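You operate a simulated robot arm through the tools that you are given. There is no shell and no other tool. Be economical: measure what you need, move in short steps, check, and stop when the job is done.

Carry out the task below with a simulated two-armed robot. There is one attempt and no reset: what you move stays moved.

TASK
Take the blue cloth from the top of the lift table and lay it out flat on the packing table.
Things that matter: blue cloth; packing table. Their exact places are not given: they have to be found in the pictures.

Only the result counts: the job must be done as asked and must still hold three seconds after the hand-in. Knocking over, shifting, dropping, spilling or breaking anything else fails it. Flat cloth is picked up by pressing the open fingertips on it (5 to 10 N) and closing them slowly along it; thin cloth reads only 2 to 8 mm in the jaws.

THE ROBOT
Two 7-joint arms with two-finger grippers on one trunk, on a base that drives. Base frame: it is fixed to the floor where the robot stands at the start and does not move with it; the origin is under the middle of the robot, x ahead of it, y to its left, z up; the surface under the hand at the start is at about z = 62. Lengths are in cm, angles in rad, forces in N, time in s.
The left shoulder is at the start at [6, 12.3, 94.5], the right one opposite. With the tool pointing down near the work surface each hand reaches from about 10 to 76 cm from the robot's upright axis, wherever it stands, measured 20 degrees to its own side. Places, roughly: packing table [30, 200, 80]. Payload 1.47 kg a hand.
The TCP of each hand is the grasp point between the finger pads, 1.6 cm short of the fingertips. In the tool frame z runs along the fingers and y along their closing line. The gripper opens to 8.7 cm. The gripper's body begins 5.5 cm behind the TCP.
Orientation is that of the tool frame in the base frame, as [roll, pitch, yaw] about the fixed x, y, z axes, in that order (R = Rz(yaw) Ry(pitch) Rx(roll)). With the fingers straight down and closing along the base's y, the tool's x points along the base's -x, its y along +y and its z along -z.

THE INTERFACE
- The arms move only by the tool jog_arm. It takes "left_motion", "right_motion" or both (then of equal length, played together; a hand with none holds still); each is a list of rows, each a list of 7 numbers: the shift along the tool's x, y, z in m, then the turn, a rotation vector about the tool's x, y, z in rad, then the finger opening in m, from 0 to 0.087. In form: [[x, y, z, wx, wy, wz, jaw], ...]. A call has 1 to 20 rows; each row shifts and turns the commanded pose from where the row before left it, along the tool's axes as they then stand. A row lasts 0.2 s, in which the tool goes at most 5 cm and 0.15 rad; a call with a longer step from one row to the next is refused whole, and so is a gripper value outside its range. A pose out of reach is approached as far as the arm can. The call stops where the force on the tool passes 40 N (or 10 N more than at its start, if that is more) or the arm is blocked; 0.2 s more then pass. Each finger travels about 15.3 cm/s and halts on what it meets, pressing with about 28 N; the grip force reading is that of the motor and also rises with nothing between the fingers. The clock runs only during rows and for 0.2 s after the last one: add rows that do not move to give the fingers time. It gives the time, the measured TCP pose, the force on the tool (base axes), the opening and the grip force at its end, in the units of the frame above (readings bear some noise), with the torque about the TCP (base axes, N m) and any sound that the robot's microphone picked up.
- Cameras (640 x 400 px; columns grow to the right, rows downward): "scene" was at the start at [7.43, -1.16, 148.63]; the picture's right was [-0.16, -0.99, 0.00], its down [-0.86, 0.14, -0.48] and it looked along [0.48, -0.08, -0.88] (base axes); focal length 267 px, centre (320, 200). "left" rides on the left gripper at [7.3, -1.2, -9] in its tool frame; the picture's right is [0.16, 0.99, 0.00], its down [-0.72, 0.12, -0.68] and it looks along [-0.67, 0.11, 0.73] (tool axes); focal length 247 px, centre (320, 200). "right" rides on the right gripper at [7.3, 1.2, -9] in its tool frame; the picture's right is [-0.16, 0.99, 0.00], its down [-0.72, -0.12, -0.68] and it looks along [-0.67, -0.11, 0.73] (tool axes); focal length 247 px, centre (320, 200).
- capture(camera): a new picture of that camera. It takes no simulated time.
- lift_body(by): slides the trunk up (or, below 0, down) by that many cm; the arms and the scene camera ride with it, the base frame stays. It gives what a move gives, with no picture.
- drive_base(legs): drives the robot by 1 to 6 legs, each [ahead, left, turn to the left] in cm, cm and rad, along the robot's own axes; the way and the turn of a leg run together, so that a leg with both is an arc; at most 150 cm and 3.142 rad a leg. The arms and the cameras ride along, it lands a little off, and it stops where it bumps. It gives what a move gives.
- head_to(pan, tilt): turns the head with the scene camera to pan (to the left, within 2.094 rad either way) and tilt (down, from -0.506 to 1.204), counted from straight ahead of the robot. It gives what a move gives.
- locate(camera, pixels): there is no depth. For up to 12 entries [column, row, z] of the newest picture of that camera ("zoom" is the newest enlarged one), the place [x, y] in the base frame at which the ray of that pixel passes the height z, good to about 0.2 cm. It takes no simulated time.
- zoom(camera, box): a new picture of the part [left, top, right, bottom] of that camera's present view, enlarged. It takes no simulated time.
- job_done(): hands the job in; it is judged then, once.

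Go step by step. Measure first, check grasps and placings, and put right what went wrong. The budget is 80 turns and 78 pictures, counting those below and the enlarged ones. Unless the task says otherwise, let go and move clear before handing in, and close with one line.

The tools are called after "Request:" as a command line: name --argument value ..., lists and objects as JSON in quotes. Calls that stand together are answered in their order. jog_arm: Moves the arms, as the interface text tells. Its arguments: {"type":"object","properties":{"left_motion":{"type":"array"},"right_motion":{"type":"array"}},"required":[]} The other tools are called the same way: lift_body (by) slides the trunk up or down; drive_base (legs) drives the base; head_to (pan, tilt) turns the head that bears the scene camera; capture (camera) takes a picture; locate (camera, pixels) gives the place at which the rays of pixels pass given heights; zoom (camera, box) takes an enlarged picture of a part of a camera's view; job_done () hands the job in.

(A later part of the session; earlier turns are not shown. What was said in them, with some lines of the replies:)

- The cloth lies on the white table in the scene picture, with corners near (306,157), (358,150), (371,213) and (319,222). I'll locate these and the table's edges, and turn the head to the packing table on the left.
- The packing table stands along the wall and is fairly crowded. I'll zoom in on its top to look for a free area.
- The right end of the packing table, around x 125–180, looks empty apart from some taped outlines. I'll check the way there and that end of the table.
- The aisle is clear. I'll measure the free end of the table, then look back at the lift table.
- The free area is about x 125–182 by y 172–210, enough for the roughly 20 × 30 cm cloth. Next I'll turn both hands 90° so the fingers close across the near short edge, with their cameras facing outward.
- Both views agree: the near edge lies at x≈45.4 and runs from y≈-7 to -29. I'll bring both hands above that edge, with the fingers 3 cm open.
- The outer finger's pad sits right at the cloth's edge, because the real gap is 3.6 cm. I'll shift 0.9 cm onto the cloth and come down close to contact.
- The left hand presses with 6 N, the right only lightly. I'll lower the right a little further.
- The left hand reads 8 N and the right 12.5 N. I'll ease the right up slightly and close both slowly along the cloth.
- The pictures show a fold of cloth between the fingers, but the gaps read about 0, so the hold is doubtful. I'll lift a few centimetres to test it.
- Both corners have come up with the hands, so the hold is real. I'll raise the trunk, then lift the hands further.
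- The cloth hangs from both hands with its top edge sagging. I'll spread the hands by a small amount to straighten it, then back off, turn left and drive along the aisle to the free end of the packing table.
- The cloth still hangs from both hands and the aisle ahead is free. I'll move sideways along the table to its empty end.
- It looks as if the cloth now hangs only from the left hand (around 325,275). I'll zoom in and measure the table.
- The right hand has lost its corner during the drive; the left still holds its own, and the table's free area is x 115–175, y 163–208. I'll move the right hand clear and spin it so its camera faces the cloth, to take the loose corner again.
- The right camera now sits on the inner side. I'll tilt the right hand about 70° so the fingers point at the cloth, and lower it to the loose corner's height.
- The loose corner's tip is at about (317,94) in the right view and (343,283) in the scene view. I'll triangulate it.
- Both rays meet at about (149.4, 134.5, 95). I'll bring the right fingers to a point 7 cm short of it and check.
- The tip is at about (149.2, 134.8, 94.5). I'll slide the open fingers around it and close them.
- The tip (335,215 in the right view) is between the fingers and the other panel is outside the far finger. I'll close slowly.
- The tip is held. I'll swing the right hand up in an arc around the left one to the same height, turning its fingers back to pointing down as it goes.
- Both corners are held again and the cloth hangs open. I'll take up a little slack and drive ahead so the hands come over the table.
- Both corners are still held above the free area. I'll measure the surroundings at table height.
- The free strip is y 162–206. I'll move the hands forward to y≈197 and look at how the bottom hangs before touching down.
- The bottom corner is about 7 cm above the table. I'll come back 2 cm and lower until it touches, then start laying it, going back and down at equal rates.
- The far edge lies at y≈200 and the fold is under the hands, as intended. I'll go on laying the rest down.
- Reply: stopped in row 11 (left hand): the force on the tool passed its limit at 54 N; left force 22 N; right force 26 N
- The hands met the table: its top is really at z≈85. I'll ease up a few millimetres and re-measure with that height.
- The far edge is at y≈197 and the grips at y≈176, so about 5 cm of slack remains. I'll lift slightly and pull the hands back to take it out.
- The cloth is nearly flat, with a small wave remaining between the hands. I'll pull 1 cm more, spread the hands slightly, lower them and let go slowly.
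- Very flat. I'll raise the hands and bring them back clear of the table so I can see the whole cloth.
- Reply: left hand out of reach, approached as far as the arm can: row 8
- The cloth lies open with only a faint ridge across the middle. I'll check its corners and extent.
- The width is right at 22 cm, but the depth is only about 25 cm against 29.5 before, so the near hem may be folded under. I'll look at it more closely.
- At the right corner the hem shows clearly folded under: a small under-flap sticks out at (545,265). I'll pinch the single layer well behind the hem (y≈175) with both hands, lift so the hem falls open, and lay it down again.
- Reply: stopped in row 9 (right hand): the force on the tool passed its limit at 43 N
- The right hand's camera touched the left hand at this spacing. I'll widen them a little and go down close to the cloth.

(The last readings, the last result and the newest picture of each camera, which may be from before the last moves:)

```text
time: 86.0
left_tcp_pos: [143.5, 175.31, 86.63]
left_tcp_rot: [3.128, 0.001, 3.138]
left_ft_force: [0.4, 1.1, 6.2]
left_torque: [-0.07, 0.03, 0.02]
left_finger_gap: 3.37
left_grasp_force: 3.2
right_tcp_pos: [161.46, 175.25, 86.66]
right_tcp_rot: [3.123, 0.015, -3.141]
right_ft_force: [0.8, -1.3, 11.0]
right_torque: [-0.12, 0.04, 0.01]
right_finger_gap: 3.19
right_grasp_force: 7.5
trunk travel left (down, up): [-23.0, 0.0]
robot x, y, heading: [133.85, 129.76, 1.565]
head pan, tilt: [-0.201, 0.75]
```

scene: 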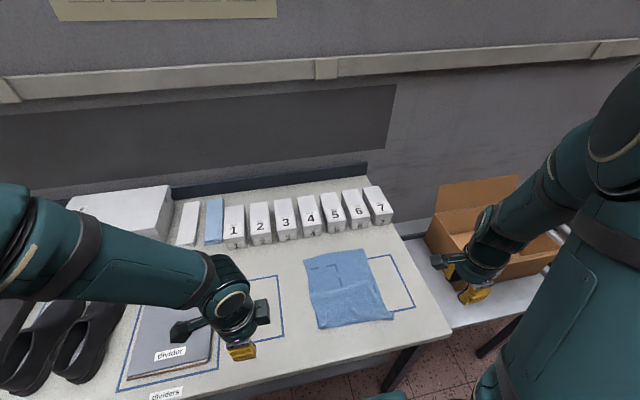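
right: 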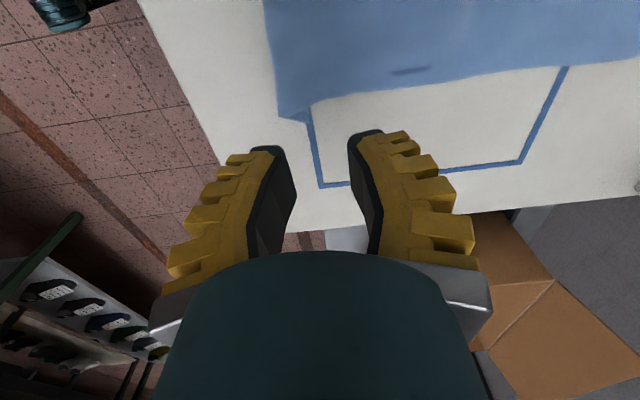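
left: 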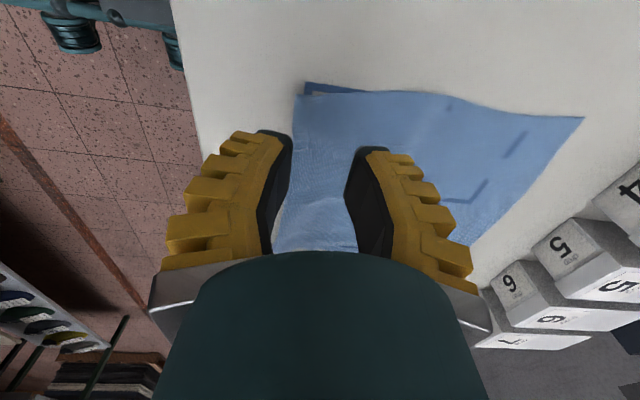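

Both hands press with 6–11 N. I'll close slowly, then lift 4 cm and check.

Request:
jog_arm --left_motion '[[0, 0, 0, 0, 0, 0, 0.027], [0, 0, 0, 0, 0, 0, 0.024], [0, 0, 0, 0, 0, 0, 0.021], [0, 0, 0, 0, 0, 0, 0.018], [0, 0, 0, 0, 0, 0, 0.015], [0, 0, 0, 0, 0, 0, 0.012], [0, 0, 0, 0, 0, 0, 0.009], [0, 0, 0, 0, 0, 0, 0.006], [0, 0, 0, 0, 0, 0, 0.003], [0, 0, 0, 0, 0, 0, 0], [0, 0, 0, 0, 0, 0, 0], [0, 0, 0, 0, 0, 0, 0], [0, 0, -0.01, 0, 0, 0, 0], [0, 0, -0.01, 0, 0, 0, 0], [0, 0, -0.01, 0, 0, 0, 0], [0, 0, -0.01, 0, 0, 0, 0], [0, 0, 0, 0, 0, 0, 0]]' --right_motion '[[0, 0, -0.0003, 0, 0, 0, 0.027], [0, 0, 0, 0, 0, 0, 0.024], [0, 0, 0, 0, 0, 0, 0.021], [0, 0, 0, 0, 0, 0, 0.018], [0, 0, 0, 0, 0, 0, 0.015], [0, 0, 0, 0, 0, 0, 0.012], [0, 0, 0, 0, 0, 0, 0.009], [0, 0, 0, 0, 0, 0, 0.006], [0, 0, 0, 0, 0, 0, 0.003], [0, 0, 0, 0, 0, 0, 0], [0, 0, 0, 0, 0, 0, 0], [0, 0, 0, 0, 0, 0, 0], [0, 0, -0.01, 0, 0, 0, 0], [0, 0, -0.01, 0, 0, 0, 0], [0, 0, -0.01, 0, 0, 0, 0], [0, 0, -0.01, 0, 0, 0, 0], [0, 0, 0, 0, 0, 0, 0]]'

Request:
zoom --camera "scene" --box '[272, 230, 432, 330]'

```text
time: 89.7
left_tcp_pos: [143.36, 175.29, 90.63]
left_tcp_rot: [3.129, 0.0, 3.138]
left_ft_force: [1.0, 0.6, -0.8]
left_torque: [0.0, -0.03, 0.0]
left_finger_gap: 0.03
left_grasp_force: 29.9
right_tcp_pos: [161.4, 175.16, 90.59]
right_tcp_rot: [3.122, 0.012, -3.141]
right_ft_force: [0.5, -0.1, -0.3]
right_torque: [0.0, 0.02, -0.01]
right_finger_gap: 0.01
right_grasp_force: 27.9
trunk travel left (down, up): [-23.0, 0.0]
robot x, y, heading: [133.82, 129.84, 1.56]
head pan, tilt: [-0.201, 0.75]
```

```text
4.00 times, centred on (352, 280) of scene
```

zoom: 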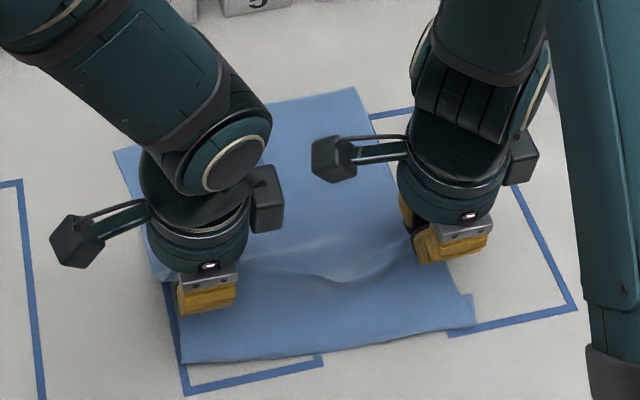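

Both hands have a pinch. I'll lift a further 9 cm, moving slightly forward, so the hem hangs free.

Request:
jog_arm --left_motion '[[0, 0.003, -0.01, 0, 0, 0, 0], [0, 0.003, -0.01, 0, 0, 0, 0], [0, 0.003, -0.01, 0, 0, 0, 0], [0, 0.003, -0.01, 0, 0, 0, 0], [0, 0.003, -0.01, 0, 0, 0, 0], [0, 0.003, -0.01, 0, 0, 0, 0], [0, 0.003, -0.01, 0, 0, 0, 0], [0, 0.003, -0.01, 0, 0, 0, 0], [0, 0.003, -0.01, 0, 0, 0, 0], [0, 0, 0, 0, 0, 0, 0], [0, 0, 0, 0, 0, 0, 0]]' --right_motion '[[0, 0.003, -0.01, 0, 0, 0, 0], [0, 0.003, -0.01, 0, 0, 0, 0], [0, 0.003, -0.01, 0, 0, 0, 0], [0, 0.003, -0.01, 0, 0, 0, 0], [0, 0.003, -0.01, 0, 0, 0, 0], [0, 0.003, -0.01, 0, 0, 0, 0], [0, 0.003, -0.01, 0, 0, 0, 0], [0, 0.003, -0.01, 0, 0, 0, 0], [0, 0.003, -0.01, 0, 0, 0, 0], [0, 0, 0, 0, 0, 0, 0], [0, 0, 0, 0, 0, 0, 0]]'

Request:
zoom --camera "scene" --box '[272, 220, 432, 320]'

```text
time: 92.0
left_tcp_pos: [143.52, 177.83, 99.67]
left_tcp_rot: [3.129, 0.002, 3.137]
left_ft_force: [-0.9, 1.0, -0.2]
left_torque: [-0.01, 0.0, -0.02]
left_finger_gap: 0.0
left_grasp_force: 24.7
right_tcp_pos: [161.33, 177.64, 99.71]
right_tcp_rot: [3.124, 0.011, 3.14]
right_ft_force: [-0.7, 0.1, 0.3]
right_torque: [-0.02, -0.01, -0.01]
right_finger_gap: 0.01
right_grasp_force: 28.3
trunk travel left (down, up): [-23.0, 0.0]
robot x, y, heading: [133.83, 129.77, 1.562]
head pan, tilt: [-0.201, 0.75]
```

```text
4.00 times, centred on (352, 270) of scene
```

zoom: 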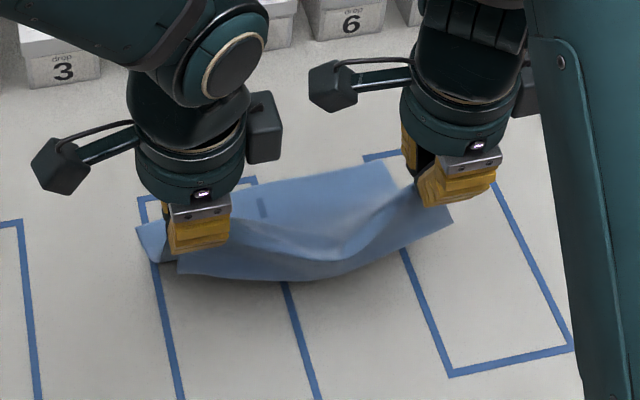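

Request:
zoom --camera "scene" --box '[304, 255, 392, 310]'

Request:
locate --camera "scene" --pixels '[[369.5, 261, 85], [316.5, 287.5, 85], [316.5, 287.5, 90], [385, 276, 90], [306, 277, 85], [345, 290, 88]]'

```text
7.27 times, centred on (348, 282) of scene
```

zoom: 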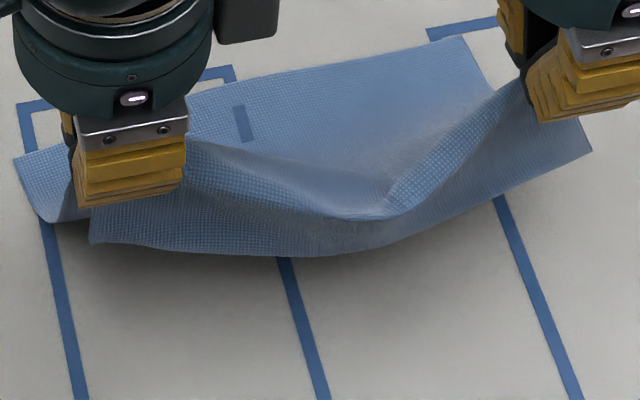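

```text
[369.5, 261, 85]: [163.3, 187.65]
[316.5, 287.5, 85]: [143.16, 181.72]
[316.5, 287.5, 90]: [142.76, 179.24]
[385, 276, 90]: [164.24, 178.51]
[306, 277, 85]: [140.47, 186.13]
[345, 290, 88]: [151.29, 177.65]
```

The hem now hangs fully open on the near side, with sharp corners left and right. I'll lower while pulling back until it touches, then move forward and down so that it lies toward the robot.

Request:
jog_arm --left_motion '[[0, -0.009, 0.011, 0, 0, 0, 0], [0, -0.009, 0.011, 0, 0, 0, 0], [0, -0.009, 0.011, 0, 0, 0, 0], [0, -0.009, 0.011, 0, 0, 0, 0], [0, -0.009, 0.011, 0, 0, 0, 0], [0, -0.009, 0.008, 0, 0, 0, 0], [0, 0, 0, 0, 0, 0, 0], [0, 0, 0, 0, 0, 0, 0], [0, 0.015, 0.005, 0, 0, 0, 0], [0, 0.015, 0.008, 0, 0, 0, 0], [0, 0.015, 0.01, 0, 0, 0, 0], [0, 0.01, 0.01, 0, 0, 0, 0], [0, 0.01, 0.01, 0, 0, 0, 0], [0, 0, 0, 0, 0, 0, 0]]' --right_motion '[[0, -0.009, 0.011, 0, 0, 0, 0], [0, -0.009, 0.011, 0, 0, 0, 0], [0, -0.009, 0.011, 0, 0, 0, 0], [0, -0.009, 0.011, 0, 0, 0, 0], [0, -0.009, 0.011, 0, 0, 0, 0], [0, -0.009, 0.008, 0, 0, 0, 0], [0, 0, 0, 0, 0, 0, 0], [0, 0, 0, 0, 0, 0, 0], [0, 0.015, 0.005, 0, 0, 0, 0], [0, 0.015, 0.008, 0, 0, 0, 0], [0, 0.015, 0.01, 0, 0, 0, 0], [0, 0.01, 0.01, 0, 0, 0, 0], [0, 0.01, 0.01, 0, 0, 0, 0], [0, 0, 0, 0, 0, 0, 0]]'

Request:
zoom --camera "scene" --box '[272, 230, 432, 330]'

```text
time: 95.0
left_tcp_pos: [143.34, 178.96, 89.06]
left_tcp_rot: [3.129, 0.001, 3.137]
left_ft_force: [-0.4, -0.6, -1.0]
left_torque: [0.04, 0.02, 0.02]
left_finger_gap: 0.04
left_grasp_force: 28.2
right_tcp_pos: [161.43, 178.91, 89.2]
right_tcp_rot: [3.123, 0.011, 3.141]
right_ft_force: [-0.2, -0.5, 0.3]
right_torque: [0.01, 0.02, -0.03]
right_finger_gap: 0.01
right_grasp_force: 28.1
trunk travel left (down, up): [-23.0, 0.0]
robot x, y, heading: [133.94, 130.04, 1.564]
head pan, tilt: [-0.201, 0.75]
```

```text
4.00 times, centred on (352, 280) of scene
```

zoom: 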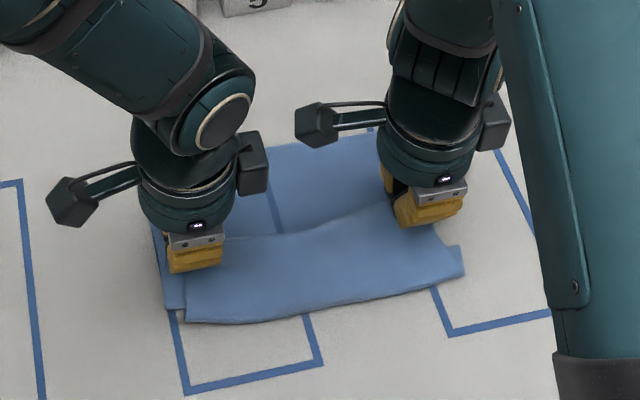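

Request:
zoom --camera "scene" --box '[308, 280, 396, 320]'

```text
7.27 times, centred on (352, 300) of scene
```

zoom: 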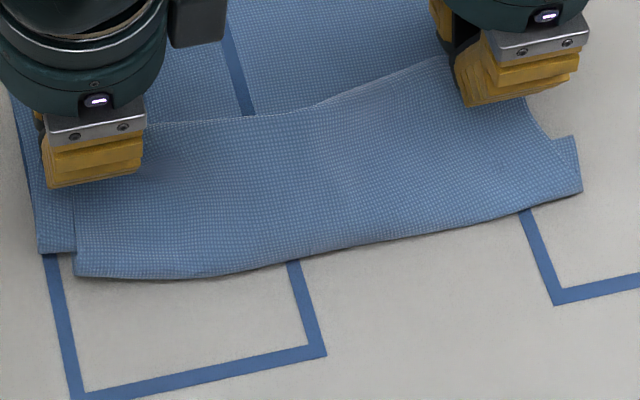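

The right corner still shows a notch at (575,165), so the hem may not be fully open. I'll finish laying this, let go, lift clear and look without the hands in the way.

Request:
jog_arm --left_motion '[[0, 0.01, 0.01, 0, 0, 0, 0], [0, 0.005, 0.01, 0, 0, 0, 0], [0, 0, 0, 0, 0, 0, 0.005], [0, 0, 0, 0, 0, 0, 0.01], [0, 0, 0, 0, 0, 0, 0.015], [0, 0, 0, 0, 0, 0, 0.02], [0, 0, -0.01, 0, 0, 0, 0.025], [0, 0, -0.02, 0, 0, 0, 0.025], [0, 0, -0.03, 0, 0, 0, 0.025], [0, 0, -0.04, 0, 0, 0, 0.025], [0.03, -0.02, -0.03, 0, 0, 0, 0.025], [0.03, -0.02, -0.01, 0, 0, 0, 0.025], [0.03, -0.02, 0, 0, 0, 0, 0.025], [0.03, -0.02, 0, 0, 0, 0, 0.025], [0.03, -0.02, 0, 0, 0, 0, 0.025]]' --right_motion '[[0, 0.01, 0.01, 0, 0, 0, 0], [0, 0.005, 0.01, 0, 0, 0, 0], [0, 0, 0, 0, 0, 0, 0.005], [0, 0, 0, 0, 0, 0, 0.01], [0, 0, 0, 0, 0, 0, 0.015], [0, 0, 0, 0, 0, 0, 0.02], [0, 0, -0.01, 0, 0, 0, 0.025], [0, 0, -0.02, 0, 0, 0, 0.025], [0, 0, -0.03, 0, 0, 0, 0.025], [0, 0, -0.04, 0, 0, 0, 0.025], [-0.02, -0.02, -0.03, 0, 0, 0, 0.025], [-0.02, -0.02, -0.01, 0, 0, 0, 0.025], [-0.02, -0.02, 0, 0, 0, 0, 0.025], [-0.02, -0.02, 0, 0, 0, 0, 0.025], [-0.02, -0.02, 0, 0, 0, 0, 0.025]]'

Request:
zoom --camera "scene" --box '[288, 240, 416, 320]'

```text
time: 98.2
left_tcp_pos: [128.27, 170.34, 100.98]
left_tcp_rot: [3.126, 0.002, 3.139]
left_ft_force: [0.1, -0.8, 0.0]
left_torque: [-0.01, -0.02, 0.0]
left_finger_gap: 3.13
left_grasp_force: 4.2
right_tcp_pos: [171.27, 170.07, 101.26]
right_tcp_rot: [3.12, 0.013, 3.14]
right_ft_force: [0.3, 0.0, 0.7]
right_torque: [0.04, -0.04, 0.02]
right_finger_gap: 3.12
right_grasp_force: 4.8
trunk travel left (down, up): [-23.0, 0.0]
robot x, y, heading: [133.57, 129.97, 1.565]
head pan, tilt: [-0.201, 0.75]
```

```text
5.00 times, centred on (352, 280) of scene
```

zoom: 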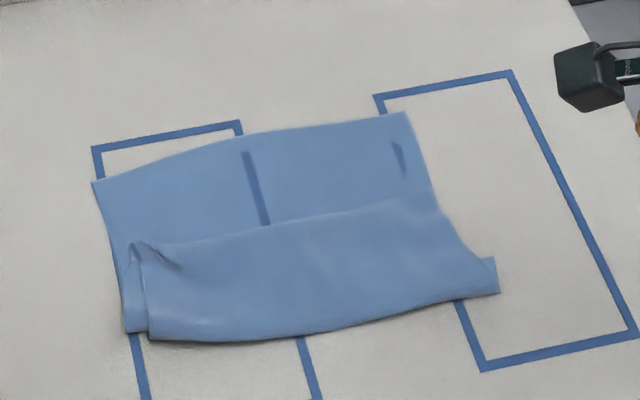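

The cloth now lies in a Z-fold with its far edge free and in a single layer, from about (93,182) to (405,112). The most thorough repair is to pick it up by the two far corners so that it all hangs open, then lay it again. I'll turn the hands so they close along the edge, which leaves no hem, and locate the corners.

Request:
locate --camera "zoom" --pixels '[[93, 182, 85], [405, 112, 85], [240, 137, 85], [150, 165, 85], [350, 123, 85], [130, 245, 87], [430, 190, 87], [150, 340, 85], [498, 293, 85]]'

Request:
jog_arm --left_motion '[[0, 0, 0, 0, 0, -0.1428, 0.025], [0, 0, 0, 0, 0, -0.1428, 0.025], [0, 0, 0, 0, 0, -0.1428, 0.025], [0, 0, 0, 0, 0, -0.1428, 0.025], [0, 0, 0, 0, 0, -0.1428, 0.025], [0, 0, 0, 0, 0, -0.1428, 0.025], [0, 0, 0, 0, 0, -0.1428, 0.025], [0, 0, 0, 0, 0, -0.1428, 0.025], [0, 0, 0, 0, 0, -0.1428, 0.025], [0, 0, 0, 0, 0, -0.1428, 0.025], [0, 0, 0, 0, 0, -0.1428, 0.025], [0, 0, 0, 0, 0, 0, 0.025]]' --right_motion '[[0, 0, 0, 0, 0, -0.1428, 0.025], [0, 0, 0, 0, 0, -0.1428, 0.025], [0, 0, 0, 0, 0, -0.1428, 0.025], [0, 0, 0, 0, 0, -0.1428, 0.025], [0, 0, 0, 0, 0, -0.1428, 0.025], [0, 0, 0, 0, 0, -0.1428, 0.025], [0, 0, 0, 0, 0, -0.1428, 0.025], [0, 0, 0, 0, 0, -0.1428, 0.025], [0, 0, 0, 0, 0, -0.1428, 0.025], [0, 0, 0, 0, 0, -0.1428, 0.025], [0, 0, 0, 0, 0, -0.1428, 0.025], [0, 0, 0, 0, 0, 0, 0.025]]'

```text
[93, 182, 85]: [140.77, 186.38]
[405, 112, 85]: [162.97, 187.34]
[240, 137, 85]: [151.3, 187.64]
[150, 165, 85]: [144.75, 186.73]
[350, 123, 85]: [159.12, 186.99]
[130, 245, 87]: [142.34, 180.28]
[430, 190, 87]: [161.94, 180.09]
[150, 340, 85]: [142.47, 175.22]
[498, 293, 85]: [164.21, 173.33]
```

```text
time: 100.8
left_tcp_pos: [128.36, 170.6, 101.02]
left_tcp_rot: [-3.14, 0.012, -1.573]
left_ft_force: [0.4, 0.0, -0.7]
left_torque: [-0.01, 0.0, -0.01]
left_finger_gap: 3.08
left_grasp_force: 4.6
right_tcp_pos: [171.34, 170.31, 101.1]
right_tcp_rot: [-3.128, 0.017, -1.569]
right_ft_force: [0.2, 0.6, -0.5]
right_torque: [0.0, -0.01, -0.05]
right_finger_gap: 3.09
right_grasp_force: 4.3
trunk travel left (down, up): [-23.0, 0.0]
robot x, y, heading: [133.13, 130.39, 1.563]
head pan, tilt: [-0.201, 0.75]
```

Request:
jog_arm --left_motion '[[-0.0243, -0.0245, 0, 0, 0, 0, 0.02], [-0.0243, -0.0245, 0, 0, 0, 0, 0.02], [-0.0243, -0.0245, 0, 0, 0, 0, 0.02], [-0.0243, -0.0245, 0, 0, 0, 0, 0.02], [-0.0243, -0.0245, 0, 0, 0, 0, 0.02], [-0.0243, -0.0245, 0, 0, 0, 0, 0.02], [0, 0, 0.02, 0, 0, 0, 0.02], [0, 0, 0.02, 0, 0, 0, 0.02], [0, 0, 0.02, 0, 0, 0, 0.02], [0, 0, 0.02, 0, 0, 0, 0.02], [0, 0, 0.02, 0, 0, 0, 0.02], [0, 0, 0.02, 0, 0, 0, 0.02], [0, 0, 0, 0, 0, 0, 0.02]]' --right_motion '[[-0.0257, 0.0177, 0, 0, 0, 0, 0.02], [-0.0257, 0.0177, 0, 0, 0, 0, 0.02], [-0.0257, 0.0177, 0, 0, 0, 0, 0.02], [-0.0257, 0.0177, 0, 0, 0, 0, 0.02], [-0.0257, 0.0177, 0, 0, 0, 0, 0.02], [-0.0257, 0.0177, 0, 0, 0, 0, 0.02], [0, 0, 0.02, 0, 0, 0, 0.02], [0, 0, 0.02, 0, 0, 0, 0.02], [0, 0, 0.02, 0, 0, 0, 0.02], [0, 0, 0.02, 0, 0, 0, 0.02], [0, 0, 0.02, 0, 0, 0, 0.02], [0, 0, 0.02, 0, 0, 0, 0.02], [0, 0, 0, 0, 0, 0, 0.02]]'

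Request:
capture --camera "right"

```text
time: 103.7
left_tcp_pos: [143.22, 185.08, 89.2]
left_tcp_rot: [-3.14, 0.012, -1.572]
left_ft_force: [-0.4, -0.7, -0.7]
left_torque: [0.03, 0.03, -0.03]
left_finger_gap: 2.63
left_grasp_force: 4.7
right_tcp_pos: [160.76, 185.88, 89.25]
right_tcp_rot: [-3.131, 0.019, -1.571]
right_ft_force: [0.2, -0.9, 0.3]
right_torque: [-0.02, -0.01, -0.03]
right_finger_gap: 2.63
right_grasp_force: 5.5
trunk travel left (down, up): [-23.0, 0.0]
robot x, y, heading: [133.4, 130.25, 1.559]
head pan, tilt: [-0.201, 0.75]
```

```text
8 pictures are left
```

right: 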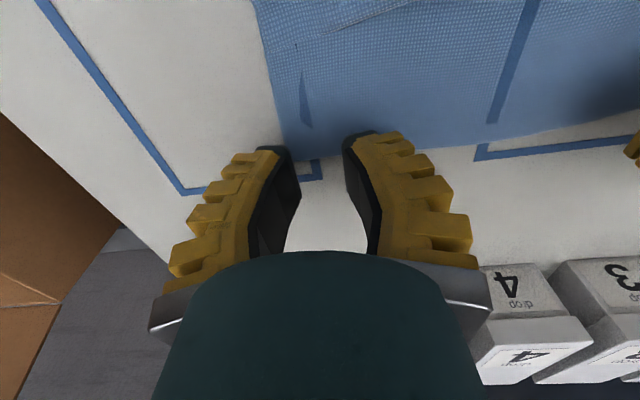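

Request:
locate --camera "right" --pixels '[[283, 150, 85], [315, 160, 85], [450, 145, 85], [600, 115, 85], [320, 205, 85], [320, 180, 85]]'

```text
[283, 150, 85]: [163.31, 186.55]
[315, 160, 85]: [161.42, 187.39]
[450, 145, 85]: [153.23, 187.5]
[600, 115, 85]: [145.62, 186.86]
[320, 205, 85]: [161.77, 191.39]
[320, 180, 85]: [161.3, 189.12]
```

The edge lies at y≈187.4 on the right and 186.8 on the left, so the fingers cover it well. I'll go down to contact.

Request:
jog_arm --left_motion '[[0, 0, 0.012, 0, 0, 0, 0.02], [0, 0, 0.012, 0, 0, 0, 0.02], [0, 0, 0.0015, 0, 0, 0, 0.02], [0, 0, 0, 0, 0, 0, 0.02]]' --right_motion '[[0, 0, 0.012, 0, 0, 0, 0.02], [0, 0, 0.012, 0, 0, 0, 0.02], [0, 0, 0.0015, 0, 0, 0, 0.02], [0, 0, 0, 0, 0, 0, 0.02]]'

```text
time: 104.7
left_tcp_pos: [143.24, 185.21, 86.67]
left_tcp_rot: [-3.14, 0.013, -1.575]
left_ft_force: [0.0, 0.2, 4.3]
left_torque: [0.01, 0.03, 0.01]
left_finger_gap: 2.19
left_grasp_force: 7.4
right_tcp_pos: [160.93, 185.93, 86.83]
right_tcp_rot: [-3.13, 0.019, -1.572]
right_ft_force: [0.5, -1.0, 1.0]
right_torque: [0.02, 0.01, 0.02]
right_finger_gap: 2.66
right_grasp_force: 5.3
trunk travel left (down, up): [-23.0, 0.0]
robot x, y, heading: [133.63, 130.08, 1.563]
head pan, tilt: [-0.201, 0.75]
```

Request:
jog_arm --left_motion '[[0, 0, 0.0006, 0, 0, 0, 0.02], [0, 0, 0, 0, 0, 0, 0.02]]' --right_motion '[[0, 0, 0.002, 0, 0, 0, 0.02], [0, 0, 0, 0, 0, 0, 0.02]]'

```text
time: 105.2
left_tcp_pos: [143.16, 185.18, 86.5]
left_tcp_rot: [-3.139, 0.014, -1.573]
left_ft_force: [-0.1, 0.0, 7.5]
left_torque: [-0.08, -0.02, 0.01]
left_finger_gap: 2.21
left_grasp_force: 6.6
right_tcp_pos: [160.89, 185.89, 86.72]
right_tcp_rot: [-3.127, 0.022, -1.571]
right_ft_force: [-1.0, 1.0, 3.2]
right_torque: [-0.03, 0.1, -0.02]
right_finger_gap: 2.16
right_grasp_force: 6.9
trunk travel left (down, up): [-23.0, 0.0]
robot x, y, heading: [133.73, 130.26, 1.562]
head pan, tilt: [-0.201, 0.75]
```

Left 7.5 N, right 3 N. I'll press the right slightly more and close both slowly, drifting the hands inward as they gather the corners, then lift 3 cm.

Request:
jog_arm --left_motion '[[0, 0, 0, 0, 0, 0, 0.02], [0, -0.001, 0, 0, 0, 0, 0.018], [0, -0.001, 0, 0, 0, 0, 0.016], [0, -0.001, 0, 0, 0, 0, 0.014], [0, -0.001, 0, 0, 0, 0, 0.012], [0, -0.001, 0, 0, 0, 0, 0.01], [0, -0.001, 0, 0, 0, 0, 0.008], [0, -0.001, 0, 0, 0, 0, 0.006], [0, -0.001, 0, 0, 0, 0, 0.004], [0, -0.001, 0, 0, 0, 0, 0.002], [0, -0.001, 0, 0, 0, 0, 0], [0, 0, 0, 0, 0, 0, 0], [0, 0, 0, 0, 0, 0, 0], [0, 0, -0.01, 0, 0, 0, 0], [0, 0, -0.01, 0, 0, 0, 0], [0, 0, -0.01, 0, 0, 0, 0], [0, 0, 0, 0, 0, 0, 0]]' --right_motion '[[0, 0, 0.0004, 0, 0, 0, 0.02], [0, 0.001, 0, 0, 0, 0, 0.018], [0, 0.001, 0, 0, 0, 0, 0.016], [0, 0.001, 0, 0, 0, 0, 0.014], [0, 0.001, 0, 0, 0, 0, 0.012], [0, 0.001, 0, 0, 0, 0, 0.01], [0, 0.001, 0, 0, 0, 0, 0.008], [0, 0.001, 0, 0, 0, 0, 0.006], [0, 0.001, 0, 0, 0, 0, 0.004], [0, 0.001, 0, 0, 0, 0, 0.002], [0, 0.001, 0, 0, 0, 0, 0], [0, 0, 0, 0, 0, 0, 0], [0, 0, 0, 0, 0, 0, 0], [0, 0, -0.01, 0, 0, 0, 0], [0, 0, -0.01, 0, 0, 0, 0], [0, 0, -0.01, 0, 0, 0, 0], [0, 0, 0, 0, 0, 0, 0]]'

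Request:
zoom --camera "scene" --box '[288, 230, 416, 310]'

```text
time: 108.8
left_tcp_pos: [144.21, 185.1, 89.48]
left_tcp_rot: [-3.14, 0.011, -1.574]
left_ft_force: [-5.7, -17.4, 18.2]
left_torque: [0.17, 0.03, 0.15]
left_finger_gap: 0.03
left_grasp_force: 28.1
right_tcp_pos: [159.74, 186.03, 89.4]
right_tcp_rot: [-3.129, 0.021, -1.572]
right_ft_force: [2.2, -2.5, 0.0]
right_torque: [-0.04, 0.01, -0.04]
right_finger_gap: 0.1
right_grasp_force: 29.6
trunk travel left (down, up): [-23.0, 0.0]
robot x, y, heading: [133.71, 130.05, 1.561]
head pan, tilt: [-0.201, 0.75]
```

```text
5.00 times, centred on (352, 270) of scene
```

zoom: 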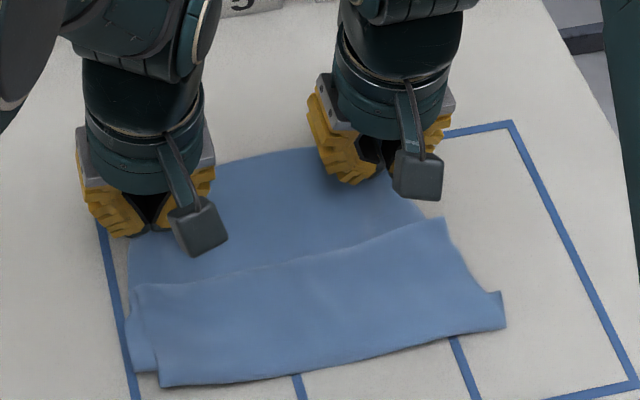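

The cloth lifts at both corners. The left hand's force reading (-17, +18 N) is odd, so I'll hold still briefly to re-read it.

Request:
jog_arm --left_motion '[[0, 0, 0, 0, 0, 0, 0], [0, 0, 0, 0, 0, 0, 0]]' --right_motion '[[0, 0, 0, 0, 0, 0, 0], [0, 0, 0, 0, 0, 0, 0]]'

```text
time: 109.5
left_tcp_pos: [144.19, 185.16, 89.5]
left_tcp_rot: [-3.139, 0.012, -1.574]
left_ft_force: [0.9, 0.0, 0.3]
left_torque: [-0.01, 0.03, -0.01]
left_finger_gap: 0.0
left_grasp_force: 27.3
right_tcp_pos: [159.84, 185.99, 89.33]
right_tcp_rot: [-3.131, 0.018, -1.571]
right_ft_force: [-1.6, -0.4, -0.8]
right_torque: [0.0, 0.02, -0.03]
right_finger_gap: 0.05
right_grasp_force: 30.4
trunk travel left (down, up): [-23.0, 0.0]
robot x, y, heading: [134.03, 130.0, 1.56]
head pan, tilt: [-0.201, 0.75]
```

That was only a transient. I'll lift the cloth up fully while drawing back, so it hangs open.

Request:
jog_arm --left_motion '[[0, 0, -0.015, 0, 0, 0, 0], [0, 0, -0.015, 0, 0, 0, 0], [0, 0, -0.015, 0, 0, 0, 0], [0, 0, -0.015, 0, 0, 0, 0], [0.01, 0, -0.015, 0, 0, 0, 0], [0.01, 0, -0.015, 0, 0, 0, 0], [0.01, 0, -0.015, 0, 0, 0, 0], [0.01, 0, -0.015, 0, 0, 0, 0], [0.01, 0, -0.015, 0, 0, 0, 0], [0.01, 0, -0.015, 0, 0, 0, 0], [0.01, 0, -0.015, 0, 0, 0, 0], [0.01, 0, -0.015, 0, 0, 0, 0], [0.01, 0, -0.015, 0, 0, 0, 0], [0.01, 0, -0.015, 0, 0, 0, 0], [0.01, 0, -0.015, 0, 0, 0, 0], [0.01, 0, -0.015, 0, 0, 0, 0], [0.01, 0, -0.015, 0, 0, 0, 0], [0.01, 0, -0.015, 0, 0, 0, 0], [0.01, 0, 0, 0, 0, 0, 0], [0, 0, 0, 0, 0, 0, 0]]' --right_motion '[[0, 0, -0.015, 0, 0, 0, 0], [0, 0, -0.015, 0, 0, 0, 0], [0, 0, -0.015, 0, 0, 0, 0], [0, 0, -0.015, 0, 0, 0, 0], [0.01, 0, -0.015, 0, 0, 0, 0], [0.01, 0, -0.015, 0, 0, 0, 0], [0.01, 0, -0.015, 0, 0, 0, 0], [0.01, 0, -0.015, 0, 0, 0, 0], [0.01, 0, -0.015, 0, 0, 0, 0], [0.01, 0, -0.015, 0, 0, 0, 0], [0.01, 0, -0.015, 0, 0, 0, 0], [0.01, 0, -0.015, 0, 0, 0, 0], [0.01, 0, -0.015, 0, 0, 0, 0], [0.01, 0, -0.015, 0, 0, 0, 0], [0.01, 0, -0.015, 0, 0, 0, 0], [0.01, 0, -0.015, 0, 0, 0, 0], [0.01, 0, -0.015, 0, 0, 0, 0], [0.01, 0, -0.015, 0, 0, 0, 0], [0.01, 0, 0, 0, 0, 0, 0], [0, 0, 0, 0, 0, 0, 0]]'

Request:
zoom --camera "scene" --box '[256, 190, 448, 330]'

```text
time: 113.7
left_tcp_pos: [143.96, 169.86, 116.34]
left_tcp_rot: [-3.139, 0.011, -1.572]
left_ft_force: [0.8, -0.1, 1.3]
left_torque: [0.0, -0.01, 0.01]
left_finger_gap: 0.0
left_grasp_force: 28.4
right_tcp_pos: [159.3, 170.33, 116.14]
right_tcp_rot: [-3.129, 0.02, -1.571]
right_ft_force: [0.5, -0.2, -0.2]
right_torque: [-0.01, 0.02, -0.01]
right_finger_gap: 0.0
right_grasp_force: 27.7
trunk travel left (down, up): [-23.0, 0.0]
robot x, y, heading: [133.42, 129.63, 1.563]
head pan, tilt: [-0.201, 0.75]
```

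```text
2.86 times, centred on (352, 260) of scene
```

zoom: 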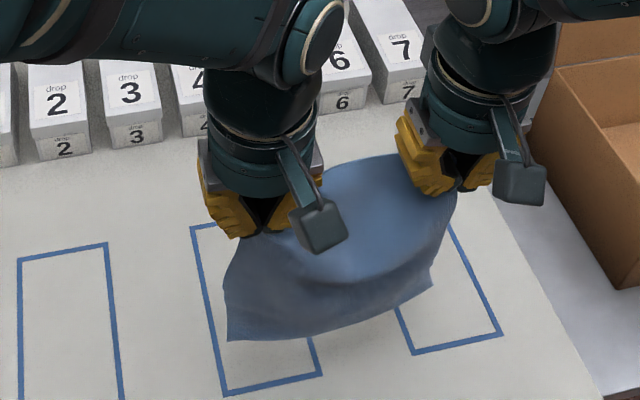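

The cloth now hangs open from both far corners, with sharp lower corners at (227,340) and (432,285). I'll measure where the bottom edge is.

Request:
locate --camera "zoom" --pixels '[[227, 340, 86], [227, 340, 89], [227, 340, 92], [432, 287, 86], [432, 287, 89], [432, 287, 92]]'

```text
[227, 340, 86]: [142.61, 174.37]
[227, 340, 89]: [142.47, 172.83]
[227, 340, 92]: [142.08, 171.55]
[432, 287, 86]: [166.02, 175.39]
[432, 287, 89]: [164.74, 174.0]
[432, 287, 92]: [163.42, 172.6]
```

I'll draw back to y≈165.5, lower until the bottom edge touches, and start laying the cloth forward.

Request:
jog_arm --left_motion '[[0.011, 0, 0.005, 0, 0, 0, 0], [0.011, 0, 0.005, 0, 0, 0, 0], [0.011, 0, 0.005, 0, 0, 0, 0], [0.011, 0, 0.005, 0, 0, 0, 0], [0, 0, 0, 0, 0, 0, 0], [0, 0, 0, 0, 0, 0, 0], [0, 0, 0, 0, 0, 0, 0], [0, 0, 0.01, 0, 0, 0, 0], [0, 0, 0.01, 0, 0, 0, 0], [-0.01, 0, 0.01, 0, 0, 0, 0], [-0.01, 0, 0.01, 0, 0, 0, 0], [-0.01, 0, 0.01, 0, 0, 0, 0], [-0.01, 0, 0.01, 0, 0, 0, 0], [-0.01, 0, 0.01, 0, 0, 0, 0], [-0.01, 0, 0.01, 0, 0, 0, 0], [-0.01, 0, 0.01, 0, 0, 0, 0], [-0.01, 0, 0.01, 0, 0, 0, 0], [-0.01, 0, 0.01, 0, 0, 0, 0], [-0.01, 0, 0.01, 0, 0, 0, 0]]' --right_motion '[[0.011, 0, 0.005, 0, 0, 0, 0], [0.011, 0, 0.005, 0, 0, 0, 0], [0.011, 0, 0.005, 0, 0, 0, 0], [0.011, 0, 0.005, 0, 0, 0, 0], [0, 0, 0, 0, 0, 0, 0], [0, 0, 0, 0, 0, 0, 0], [0, 0, 0, 0, 0, 0, 0], [0, 0, 0.01, 0, 0, 0, 0], [0, 0, 0.01, 0, 0, 0, 0], [-0.01, 0, 0.01, 0, 0, 0, 0], [-0.01, 0, 0.01, 0, 0, 0, 0], [-0.01, 0, 0.01, 0, 0, 0, 0], [-0.01, 0, 0.01, 0, 0, 0, 0], [-0.01, 0, 0.01, 0, 0, 0, 0], [-0.01, 0, 0.01, 0, 0, 0, 0], [-0.01, 0, 0.01, 0, 0, 0, 0], [-0.01, 0, 0.01, 0, 0, 0, 0], [-0.01, 0, 0.01, 0, 0, 0, 0], [-0.01, 0, 0.01, 0, 0, 0, 0]]'

Request:
zoom --camera "scene" --box '[272, 230, 432, 330]'

```text
time: 117.7
left_tcp_pos: [144.04, 175.66, 102.17]
left_tcp_rot: [3.141, 0.012, -1.575]
left_ft_force: [0.6, -0.5, 8.0]
left_torque: [-0.06, -0.06, 0.02]
left_finger_gap: 0.0
left_grasp_force: 28.3
right_tcp_pos: [159.54, 176.36, 102.24]
right_tcp_rot: [-3.129, 0.017, -1.568]
right_ft_force: [-0.7, 0.3, 0.7]
right_torque: [0.0, -0.01, 0.03]
right_finger_gap: 0.0
right_grasp_force: 28.0
trunk travel left (down, up): [-23.0, 0.0]
robot x, y, heading: [133.89, 129.72, 1.565]
head pan, tilt: [-0.201, 0.75]
```

```text
4.00 times, centred on (352, 280) of scene
```

zoom: 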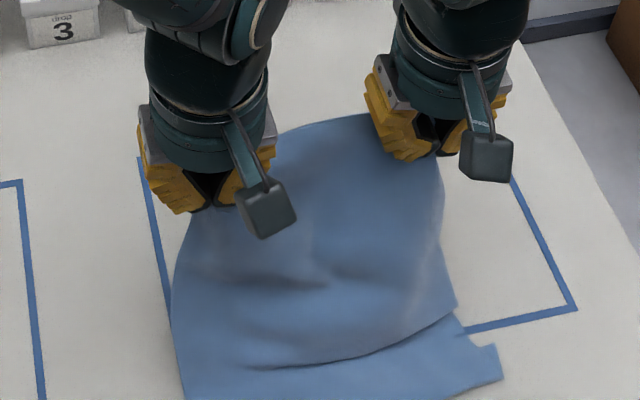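

Request:
locate --camera "zoom" --pixels '[[190, 398, 85], [500, 378, 85], [495, 346, 85], [300, 365, 85], [450, 398, 85]]'

```text
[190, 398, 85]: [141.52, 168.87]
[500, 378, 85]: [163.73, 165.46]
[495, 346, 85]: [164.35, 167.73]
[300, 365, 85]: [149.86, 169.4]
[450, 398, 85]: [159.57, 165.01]
```

The near edge lies at y≈165–167. I'll lay out the rest, moving a little faster forward than down to keep it taut.

Request:
jog_arm --left_motion '[[-0.011, 0, 0.01, 0, 0, 0, 0], [-0.011, 0, 0.01, 0, 0, 0, 0], [-0.011, 0, 0.01, 0, 0, 0, 0], [-0.011, 0, 0.01, 0, 0, 0, 0], [-0.011, 0, 0.01, 0, 0, 0, 0], [-0.011, 0, 0.01, 0, 0, 0, 0], [-0.011, 0, 0.01, 0, 0, 0, 0], [-0.011, 0, 0.01, 0, 0, 0, 0], [-0.011, 0, 0.01, 0, 0, 0, 0], [-0.011, 0, 0.01, 0, 0, 0, 0], [-0.011, 0, 0.01, 0, 0, 0, 0], [-0.011, 0, 0.01, 0, 0, 0, 0], [-0.011, 0, 0.01, 0, 0, 0, 0], [-0.011, 0, 0.01, 0, 0, 0, 0], [-0.011, 0, 0.007, 0, 0, 0, 0], [0, 0, 0, 0, 0, 0, 0]]' --right_motion '[[-0.011, 0, 0.01, 0, 0, 0, 0], [-0.011, 0, 0.01, 0, 0, 0, 0], [-0.011, 0, 0.01, 0, 0, 0, 0], [-0.011, 0, 0.01, 0, 0, 0, 0], [-0.011, 0, 0.01, 0, 0, 0, 0], [-0.011, 0, 0.01, 0, 0, 0, 0], [-0.011, 0, 0.01, 0, 0, 0, 0], [-0.011, 0, 0.01, 0, 0, 0, 0], [-0.011, 0, 0.01, 0, 0, 0, 0], [-0.011, 0, 0.01, 0, 0, 0, 0], [-0.011, 0, 0.01, 0, 0, 0, 0], [-0.011, 0, 0.01, 0, 0, 0, 0], [-0.011, 0, 0.01, 0, 0, 0, 0], [-0.011, 0, 0.01, 0, 0, 0, 0], [-0.011, 0, 0.007, 0, 0, 0, 0], [0, 0, 0, 0, 0, 0, 0]]'

Request:
zoom --camera "scene" --box '[272, 230, 432, 330]'

```text
time: 121.0
left_tcp_pos: [144.04, 192.12, 87.94]
left_tcp_rot: [-3.14, 0.011, -1.575]
left_ft_force: [-0.2, 0.4, -0.3]
left_torque: [-0.01, -0.01, -0.03]
left_finger_gap: 0.0
left_grasp_force: 27.2
right_tcp_pos: [159.73, 192.96, 87.93]
right_tcp_rot: [-3.13, 0.018, -1.572]
right_ft_force: [0.7, 0.4, -0.4]
right_torque: [0.02, 0.0, 0.01]
right_finger_gap: 0.04
right_grasp_force: 28.2
trunk travel left (down, up): [-23.0, 0.0]
robot x, y, heading: [133.74, 129.8, 1.564]
head pan, tilt: [-0.201, 0.75]
```

```text
4.00 times, centred on (352, 280) of scene
```

zoom: 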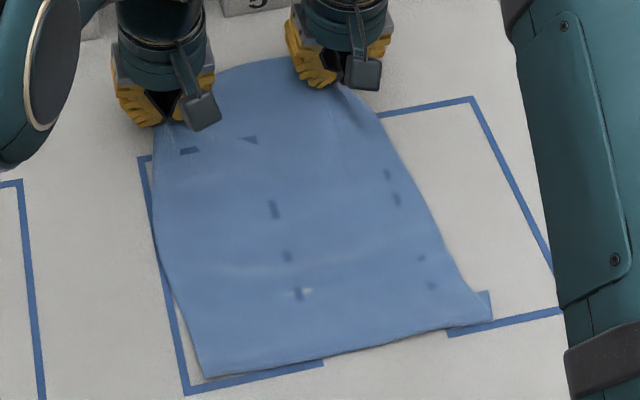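

Nearly flat. I'll measure the near edge and the overall length.

Request:
locate --camera "zoom" --pixels '[[203, 378, 85], [492, 320, 85], [489, 292, 85], [470, 290, 85], [330, 355, 85], [260, 62, 86], [155, 200, 85], [420, 200, 85]]'

```text
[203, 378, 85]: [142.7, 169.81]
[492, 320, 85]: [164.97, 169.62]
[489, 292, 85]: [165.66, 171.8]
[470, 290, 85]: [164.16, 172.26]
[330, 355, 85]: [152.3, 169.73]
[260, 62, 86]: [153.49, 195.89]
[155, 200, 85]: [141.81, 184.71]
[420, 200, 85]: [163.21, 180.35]
```

The cloth is flat, about 26.5 cm long and taut. I'll press the fingertips lightly to the table and open them slowly while drifting outward, which spreads the far corners back out, then lift clear.

Request:
jog_arm --left_motion '[[-0.004, 0, 0.006, 0, 0, 0, 0], [0, 0, 0.0065, 0, 0, 0, 0], [0, 0, 0, 0, 0, 0, 0], [0, 0.001, 0, 0, 0, 0, 0.003], [0, 0.001, 0, 0, 0, 0, 0.006], [0, 0.001, 0, 0, 0, 0, 0.009], [0, 0.001, 0, 0, 0, 0, 0.012], [0, 0.001, 0, 0, 0, 0, 0.015], [0, 0.001, 0, 0, 0, 0, 0.018], [0, 0.001, 0, 0, 0, 0, 0.021], [0, 0.001, 0, 0, 0, 0, 0.024], [0, 0, -0.005, 0, 0, 0, 0.024], [0, 0, -0.02, 0, 0, 0, 0.024], [0, 0, -0.04, 0, 0, 0, 0.024], [0, 0, -0.04, 0, 0, 0, 0.024]]' --right_motion '[[-0.004, 0, 0.006, 0, 0, 0, 0], [0, 0, 0.0065, 0, 0, 0, 0], [0, 0, 0, 0, 0, 0, 0], [0, -0.001, 0, 0, 0, 0, 0.003], [0, -0.001, 0, 0, 0, 0, 0.006], [0, -0.001, 0, 0, 0, 0, 0.009], [0, -0.001, 0, 0, 0, 0, 0.012], [0, -0.001, 0, 0, 0, 0, 0.015], [0, -0.001, 0, 0, 0, 0, 0.018], [0, -0.001, 0, 0, 0, 0, 0.021], [0, -0.001, 0, 0, 0, 0, 0.024], [0, 0, -0.005, 0, 0, 0, 0.024], [0, 0, -0.02, 0, 0, 0, 0.024], [0, 0, -0.04, 0, 0, 0, 0.024], [0, 0, -0.04, 0, 0, 0, 0.024]]'

```text
time: 124.2
left_tcp_pos: [143.38, 192.39, 97.2]
left_tcp_rot: [3.141, 0.012, -1.577]
left_ft_force: [-0.5, 0.4, 0.9]
left_torque: [0.0, -0.02, -0.01]
left_finger_gap: 3.03
left_grasp_force: 4.4
right_tcp_pos: [160.39, 193.1, 97.05]
right_tcp_rot: [-3.128, 0.018, -1.572]
right_ft_force: [1.0, -1.0, 0.1]
right_torque: [-0.02, 0.0, -0.03]
right_finger_gap: 3.06
right_grasp_force: 4.2
trunk travel left (down, up): [-23.0, 0.0]
robot x, y, heading: [133.68, 130.09, 1.563]
head pan, tilt: [-0.201, 0.75]
```

Released. I'll move the left hand aside, and bring the right hand over the near right corner, turned so its fingers close along y.

Request:
jog_arm --left_motion '[[0, 0, -0.03, 0, 0, 0, 0.024], [0, 0.01, -0.03, 0, 0, 0, 0.024], [0.02, 0.025, -0.02, 0, 0, 0, 0.024], [0.02, 0.025, 0, 0, 0, 0, 0.024], [0.02, 0.025, 0, 0, 0, 0, 0.024], [0.02, 0.025, 0, 0, 0, 0, 0.024], [0.02, 0.025, 0, 0, 0, 0, 0.024], [0.02, 0.025, 0, 0, 0, 0, 0.024], [0.02, 0, 0, 0, 0, 0, 0.024], [0.02, 0, 0, 0, 0, 0, 0.024], [0, 0, 0, 0, 0, 0, 0.024], [0, 0, 0, 0, 0, 0, 0.024], [0, 0, 0, 0, 0, 0, 0.024], [0, 0, 0, 0, 0, 0, 0.024], [0, 0, 0, 0, 0, 0, 0.024], [0, 0, 0, 0, 0, 0, 0.024], [0, 0, 0, 0, 0, 0, 0.024], [0, 0, 0, 0, 0, 0, 0.024], [0, 0, 0, 0, 0, 0, 0.024]]' --right_motion '[[0, -0.02, -0.02, 0, 0, 0, 0.024], [0, -0.03, -0.02, 0, 0, 0, 0.024], [0.037, -0.01, 0, 0, 0, 0, 0.024], [0.037, 0, 0, 0, 0, 0, 0.024], [0.037, 0, 0, 0, 0, 0, 0.024], [0.037, 0, 0, 0, 0, 0, 0.024], [0.037, 0, 0, 0, 0, 0, 0.024], [0.038, 0, 0, 0, 0, 0, 0.024], [0, 0, 0, 0, 0, 0.1428, 0.024], [0, 0, 0, 0, 0, 0.1428, 0.024], [0, 0, 0, 0, 0, 0.1428, 0.024], [0, 0, 0, 0, 0, 0.1428, 0.024], [0, 0, 0, 0, 0, 0.1428, 0.024], [0, 0, 0, 0, 0, 0.1428, 0.024], [0, 0, 0, 0, 0, 0.1428, 0.02], [0, 0, 0, 0, 0, 0.1428, 0.02], [0, 0, 0, 0, 0, 0.1428, 0.02], [0, 0, 0, 0, 0, 0.1428, 0.02], [0, 0, 0, 0, 0, 0.1428, 0.02]]'

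Request:
zoom --camera "scene" --box '[288, 235, 416, 325]'

```text
time: 128.2
left_tcp_pos: [127.2, 176.45, 104.91]
left_tcp_rot: [-3.14, 0.013, -1.575]
left_ft_force: [-0.1, 0.8, -0.1]
left_torque: [-0.03, -0.02, 0.0]
left_finger_gap: 3.03
left_grasp_force: 4.5
right_tcp_pos: [166.34, 170.89, 100.93]
right_tcp_rot: [3.122, 0.012, 3.139]
right_ft_force: [0.7, -0.1, 0.1]
right_torque: [0.04, 0.0, 0.01]
right_finger_gap: 2.63
right_grasp_force: 4.6
trunk travel left (down, up): [-23.0, 0.0]
robot x, y, heading: [133.83, 130.09, 1.562]
head pan, tilt: [-0.201, 0.75]
```

```text
4.44 times, centred on (352, 280) of scene
```

zoom: 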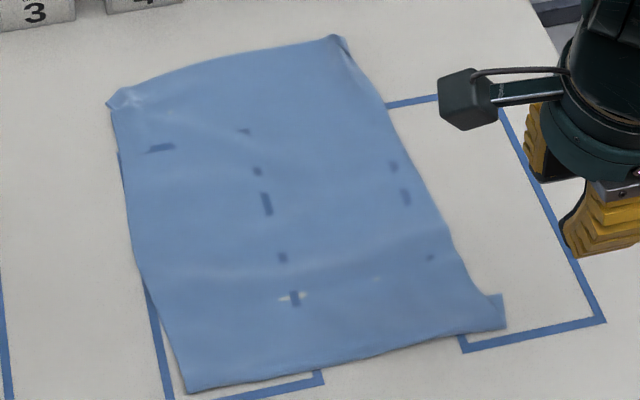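

The cloth lies flat; only the notch at the near right corner (500,310) hints at a narrow hem underneath. I'll measure the corners.

Request:
locate --camera "zoom" --pixels '[[108, 104, 85], [335, 36, 85], [188, 392, 85], [506, 329, 85], [502, 294, 85], [488, 296, 85], [470, 278, 85], [225, 58, 85]]'

```text
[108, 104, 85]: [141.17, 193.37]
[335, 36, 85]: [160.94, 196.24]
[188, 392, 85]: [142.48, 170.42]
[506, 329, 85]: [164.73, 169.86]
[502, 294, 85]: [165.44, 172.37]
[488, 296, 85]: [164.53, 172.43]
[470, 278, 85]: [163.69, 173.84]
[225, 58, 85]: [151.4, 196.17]
```

The far edge is at y≈193–196 and the near edge at y≈170, so about 3 cm of hem is still tucked under. Its end is exposed at the notch, so I'll pinch just that bit with the right hand and draw it out toward the robot.

Request:
jog_arm --right_motion '[[0.001, 0.0025, 0.02, 0, 0, 0, 0.009], [0, 0, 0.03, 0, 0, 0, 0.009], [0, 0, 0.03, 0, 0, 0, 0.009], [0, 0, 0.03, 0, 0, 0, 0.009], [0, 0, 0.02, 0, 0, 0, 0.009], [0, 0, 0.01, 0, 0, 0, 0.009], [0, 0, 0.001, 0, 0, 0, 0.009], [0, 0, 0, 0, 0, 0, 0.009]]'

```text
time: 130.1
left_tcp_pos: [127.36, 176.6, 104.96]
left_tcp_rot: [-3.141, 0.012, -1.573]
left_ft_force: [0.4, 0.5, -0.3]
left_torque: [0.01, 0.0, -0.01]
left_finger_gap: 3.02
left_grasp_force: 4.6
right_tcp_pos: [166.5, 171.46, 86.7]
right_tcp_rot: [3.123, 0.012, -3.141]
right_ft_force: [0.6, -1.1, -0.4]
right_torque: [0.01, -0.01, -0.03]
right_finger_gap: 1.59
right_grasp_force: 5.4
trunk travel left (down, up): [-23.0, 0.0]
robot x, y, heading: [133.92, 130.15, 1.563]
head pan, tilt: [-0.201, 0.75]
```

Request:
jog_arm --right_motion '[[0.005, -0.003, 0, 0, 0, 0, 0.009], [0, 0, 0.0018, 0, 0, 0, 0.009], [0, 0, 0, 0, 0, 0, 0.009]]'

Request:
capture --camera "right"

```text
time: 130.8
left_tcp_pos: [127.41, 176.57, 104.9]
left_tcp_rot: [-3.14, 0.013, -1.575]
left_ft_force: [0.2, 0.4, -0.1]
left_torque: [-0.01, -0.01, 0.01]
left_finger_gap: 3.04
left_grasp_force: 4.1
right_tcp_pos: [166.05, 171.08, 86.63]
right_tcp_rot: [3.125, 0.012, 3.141]
right_ft_force: [-1.5, -0.8, 4.9]
right_torque: [-0.03, 0.09, 0.02]
right_finger_gap: 1.7
right_grasp_force: 5.4
trunk travel left (down, up): [-23.0, 0.0]
robot x, y, heading: [133.27, 129.76, 1.561]
head pan, tilt: [-0.201, 0.75]
```

```text
2 pictures are left
```

right: 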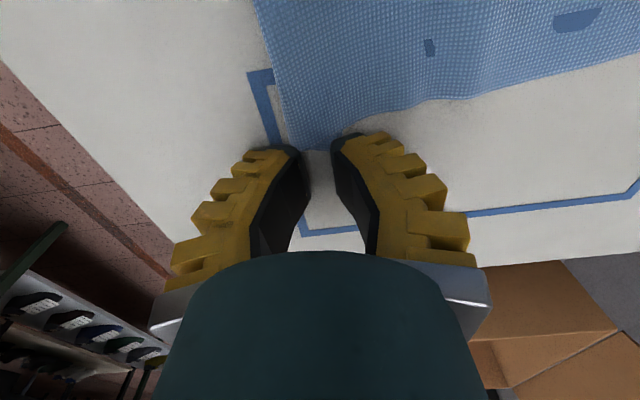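

Request:
locate --camera "right" --pixels '[[315, 149, 85], [290, 130, 85], [340, 130, 85], [372, 112, 85], [272, 70, 85]]'

```text
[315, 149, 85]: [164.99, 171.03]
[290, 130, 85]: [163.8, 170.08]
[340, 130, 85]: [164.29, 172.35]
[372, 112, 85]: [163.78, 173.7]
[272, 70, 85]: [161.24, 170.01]
```

The hem's tip reaches x≈165, so the fingers overlap it by about 0.7 cm. I'll shift 3 mm inward and close slowly, then draw it up and back.

Request:
jog_arm --right_motion '[[0.003, 0, 0, 0, 0, 0, 0.009], [0, 0, 0.0003, 0, 0, 0, 0.009], [0, 0, 0, 0, 0, 0, 0.007], [0, 0, 0, 0, 0, 0, 0.005], [0, 0, 0, 0, 0, 0, 0.003], [0, 0, 0, 0, 0, 0, 0.001], [0, 0, 0, 0, 0, 0, 0], [0, 0, 0, 0, 0, 0, 0], [0, 0, 0, 0, 0, 0, 0], [0, 0, -0.005, 0, 0, 0, 0], [-0.003, -0.007, -0.003, 0, 0, 0, 0], [-0.003, -0.008, 0, 0, 0, 0, 0], [0, -0.008, 0, 0, 0, 0, 0], [0, -0.008, 0, 0, 0, 0, 0], [0, -0.008, 0.003, 0, 0, 0, 0], [0, 0, 0.003, 0, 0, 0, 0], [0, 0, 0, 0, 0, 0, 0]]'

Request:
zoom --camera "scene" --box '[288, 235, 416, 325]'

```text
time: 134.4
left_tcp_pos: [127.34, 176.52, 104.87]
left_tcp_rot: [-3.139, 0.013, -1.575]
left_ft_force: [0.2, -0.7, 0.1]
left_torque: [0.01, 0.0, 0.02]
left_finger_gap: 3.0
left_grasp_force: 5.0
right_tcp_pos: [166.29, 167.25, 86.58]
right_tcp_rot: [3.122, 0.011, -3.141]
right_ft_force: [-0.5, -0.3, 0.4]
right_torque: [0.0, 0.0, 0.03]
right_finger_gap: 0.0
right_grasp_force: 28.4
trunk travel left (down, up): [-23.0, 0.0]
robot x, y, heading: [133.39, 129.75, 1.562]
head pan, tilt: [-0.201, 0.75]
```

```text
4.44 times, centred on (352, 280) of scene
```

zoom: 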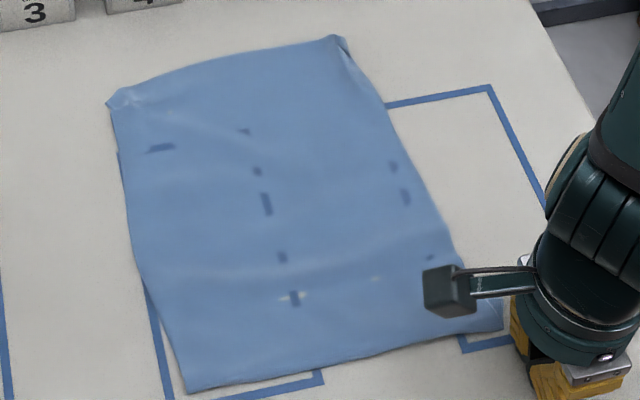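

The fingers slipped off that tiny bit and the cloth was not disturbed; it lies flat on the table at about 22 × 25 cm. Further tugging would risk wrinkling it, so I'll open, lift the right hand clear and take a last look.

Request:
jog_arm --right_motion '[[0, 0, 0, 0, 0, 0, 0.01], [0, 0, 0, 0, 0, 0, 0.02], [0, 0, -0.02, 0, 0, 0, 0.02], [0, 0, -0.04, 0, 0, 0, 0.02], [-0.02, 0, -0.04, 0, 0, 0, 0.02], [-0.03, -0.01, -0.04, 0, 0, 0, 0.02], [-0.03, -0.01, -0.02, 0, 0, 0, 0.02], [0, 0, 0, 0, 0, 0, 0.02]]'

Request:
zoom --camera "scene" --box '[288, 235, 416, 325]'

```text
refused: row 6 steps farther than a row can; nothing moved
```

```text
4.44 times, centred on (352, 280) of scene
```

zoom: 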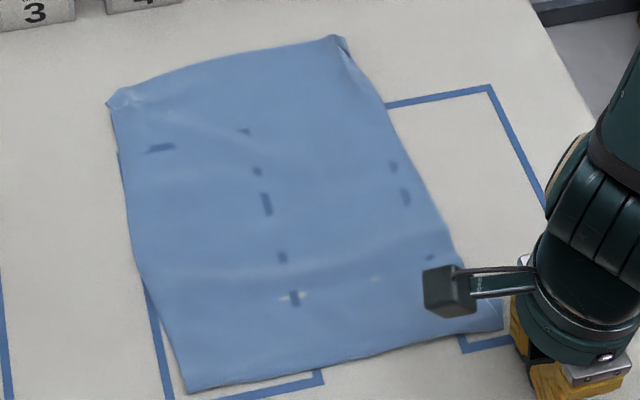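

The move was refused because one row stepped too far. The cloth is unchanged and lies flat, so I'll lift the right hand clear with shorter steps.

Request:
jog_arm --right_motion '[[-0.005, -0.005, 0, 0, 0, 0, 0], [-0.005, -0.005, -0.005, 0, 0, 0, 0.01], [0, 0, -0.02, 0, 0, 0, 0.02], [0, 0, -0.03, 0, 0, 0, 0.02], [-0.01, 0, -0.03, 0, 0, 0, 0.02], [-0.02, 0, -0.03, 0, 0, 0, 0.02], [-0.02, 0, -0.03, 0, 0, 0, 0.02], [0, 0, 0, 0, 0, 0, 0.02]]'

```text
time: 136.2
left_tcp_pos: [127.37, 176.54, 105.04]
left_tcp_rot: [-3.138, 0.012, -1.573]
left_ft_force: [0.2, -0.1, -0.2]
left_torque: [-0.01, -0.02, 0.01]
left_finger_gap: 3.0
left_grasp_force: 4.5
right_tcp_pos: [172.12, 165.97, 101.15]
right_tcp_rot: [3.124, 0.011, -3.14]
right_ft_force: [0.3, 0.8, 0.4]
right_torque: [0.01, -0.01, 0.02]
right_finger_gap: 2.64
right_grasp_force: 4.7
trunk travel left (down, up): [-23.0, 0.0]
robot x, y, heading: [133.7, 130.15, 1.565]
head pan, tilt: [-0.201, 0.75]
```

Both hands are open and clear, and the last picture shows the cloth lying flat on the packing table's free end. I'm handing in now.

Request:
job_done

```text
The job is handed in.
```

The blue cloth is on the free right end of the packing table, spread flat except for a strip of about 3 cm along its near edge that still seems to be folded under. It now measures about 22 × 25 cm, against 22 × 29.5 cm on the lift table. I tried to pull the strip out at the right corner, but the fingers slipped off. I left it there rather than risk wrinkling the cloth. Both hands are open and clear, and I saw nothing else moved.
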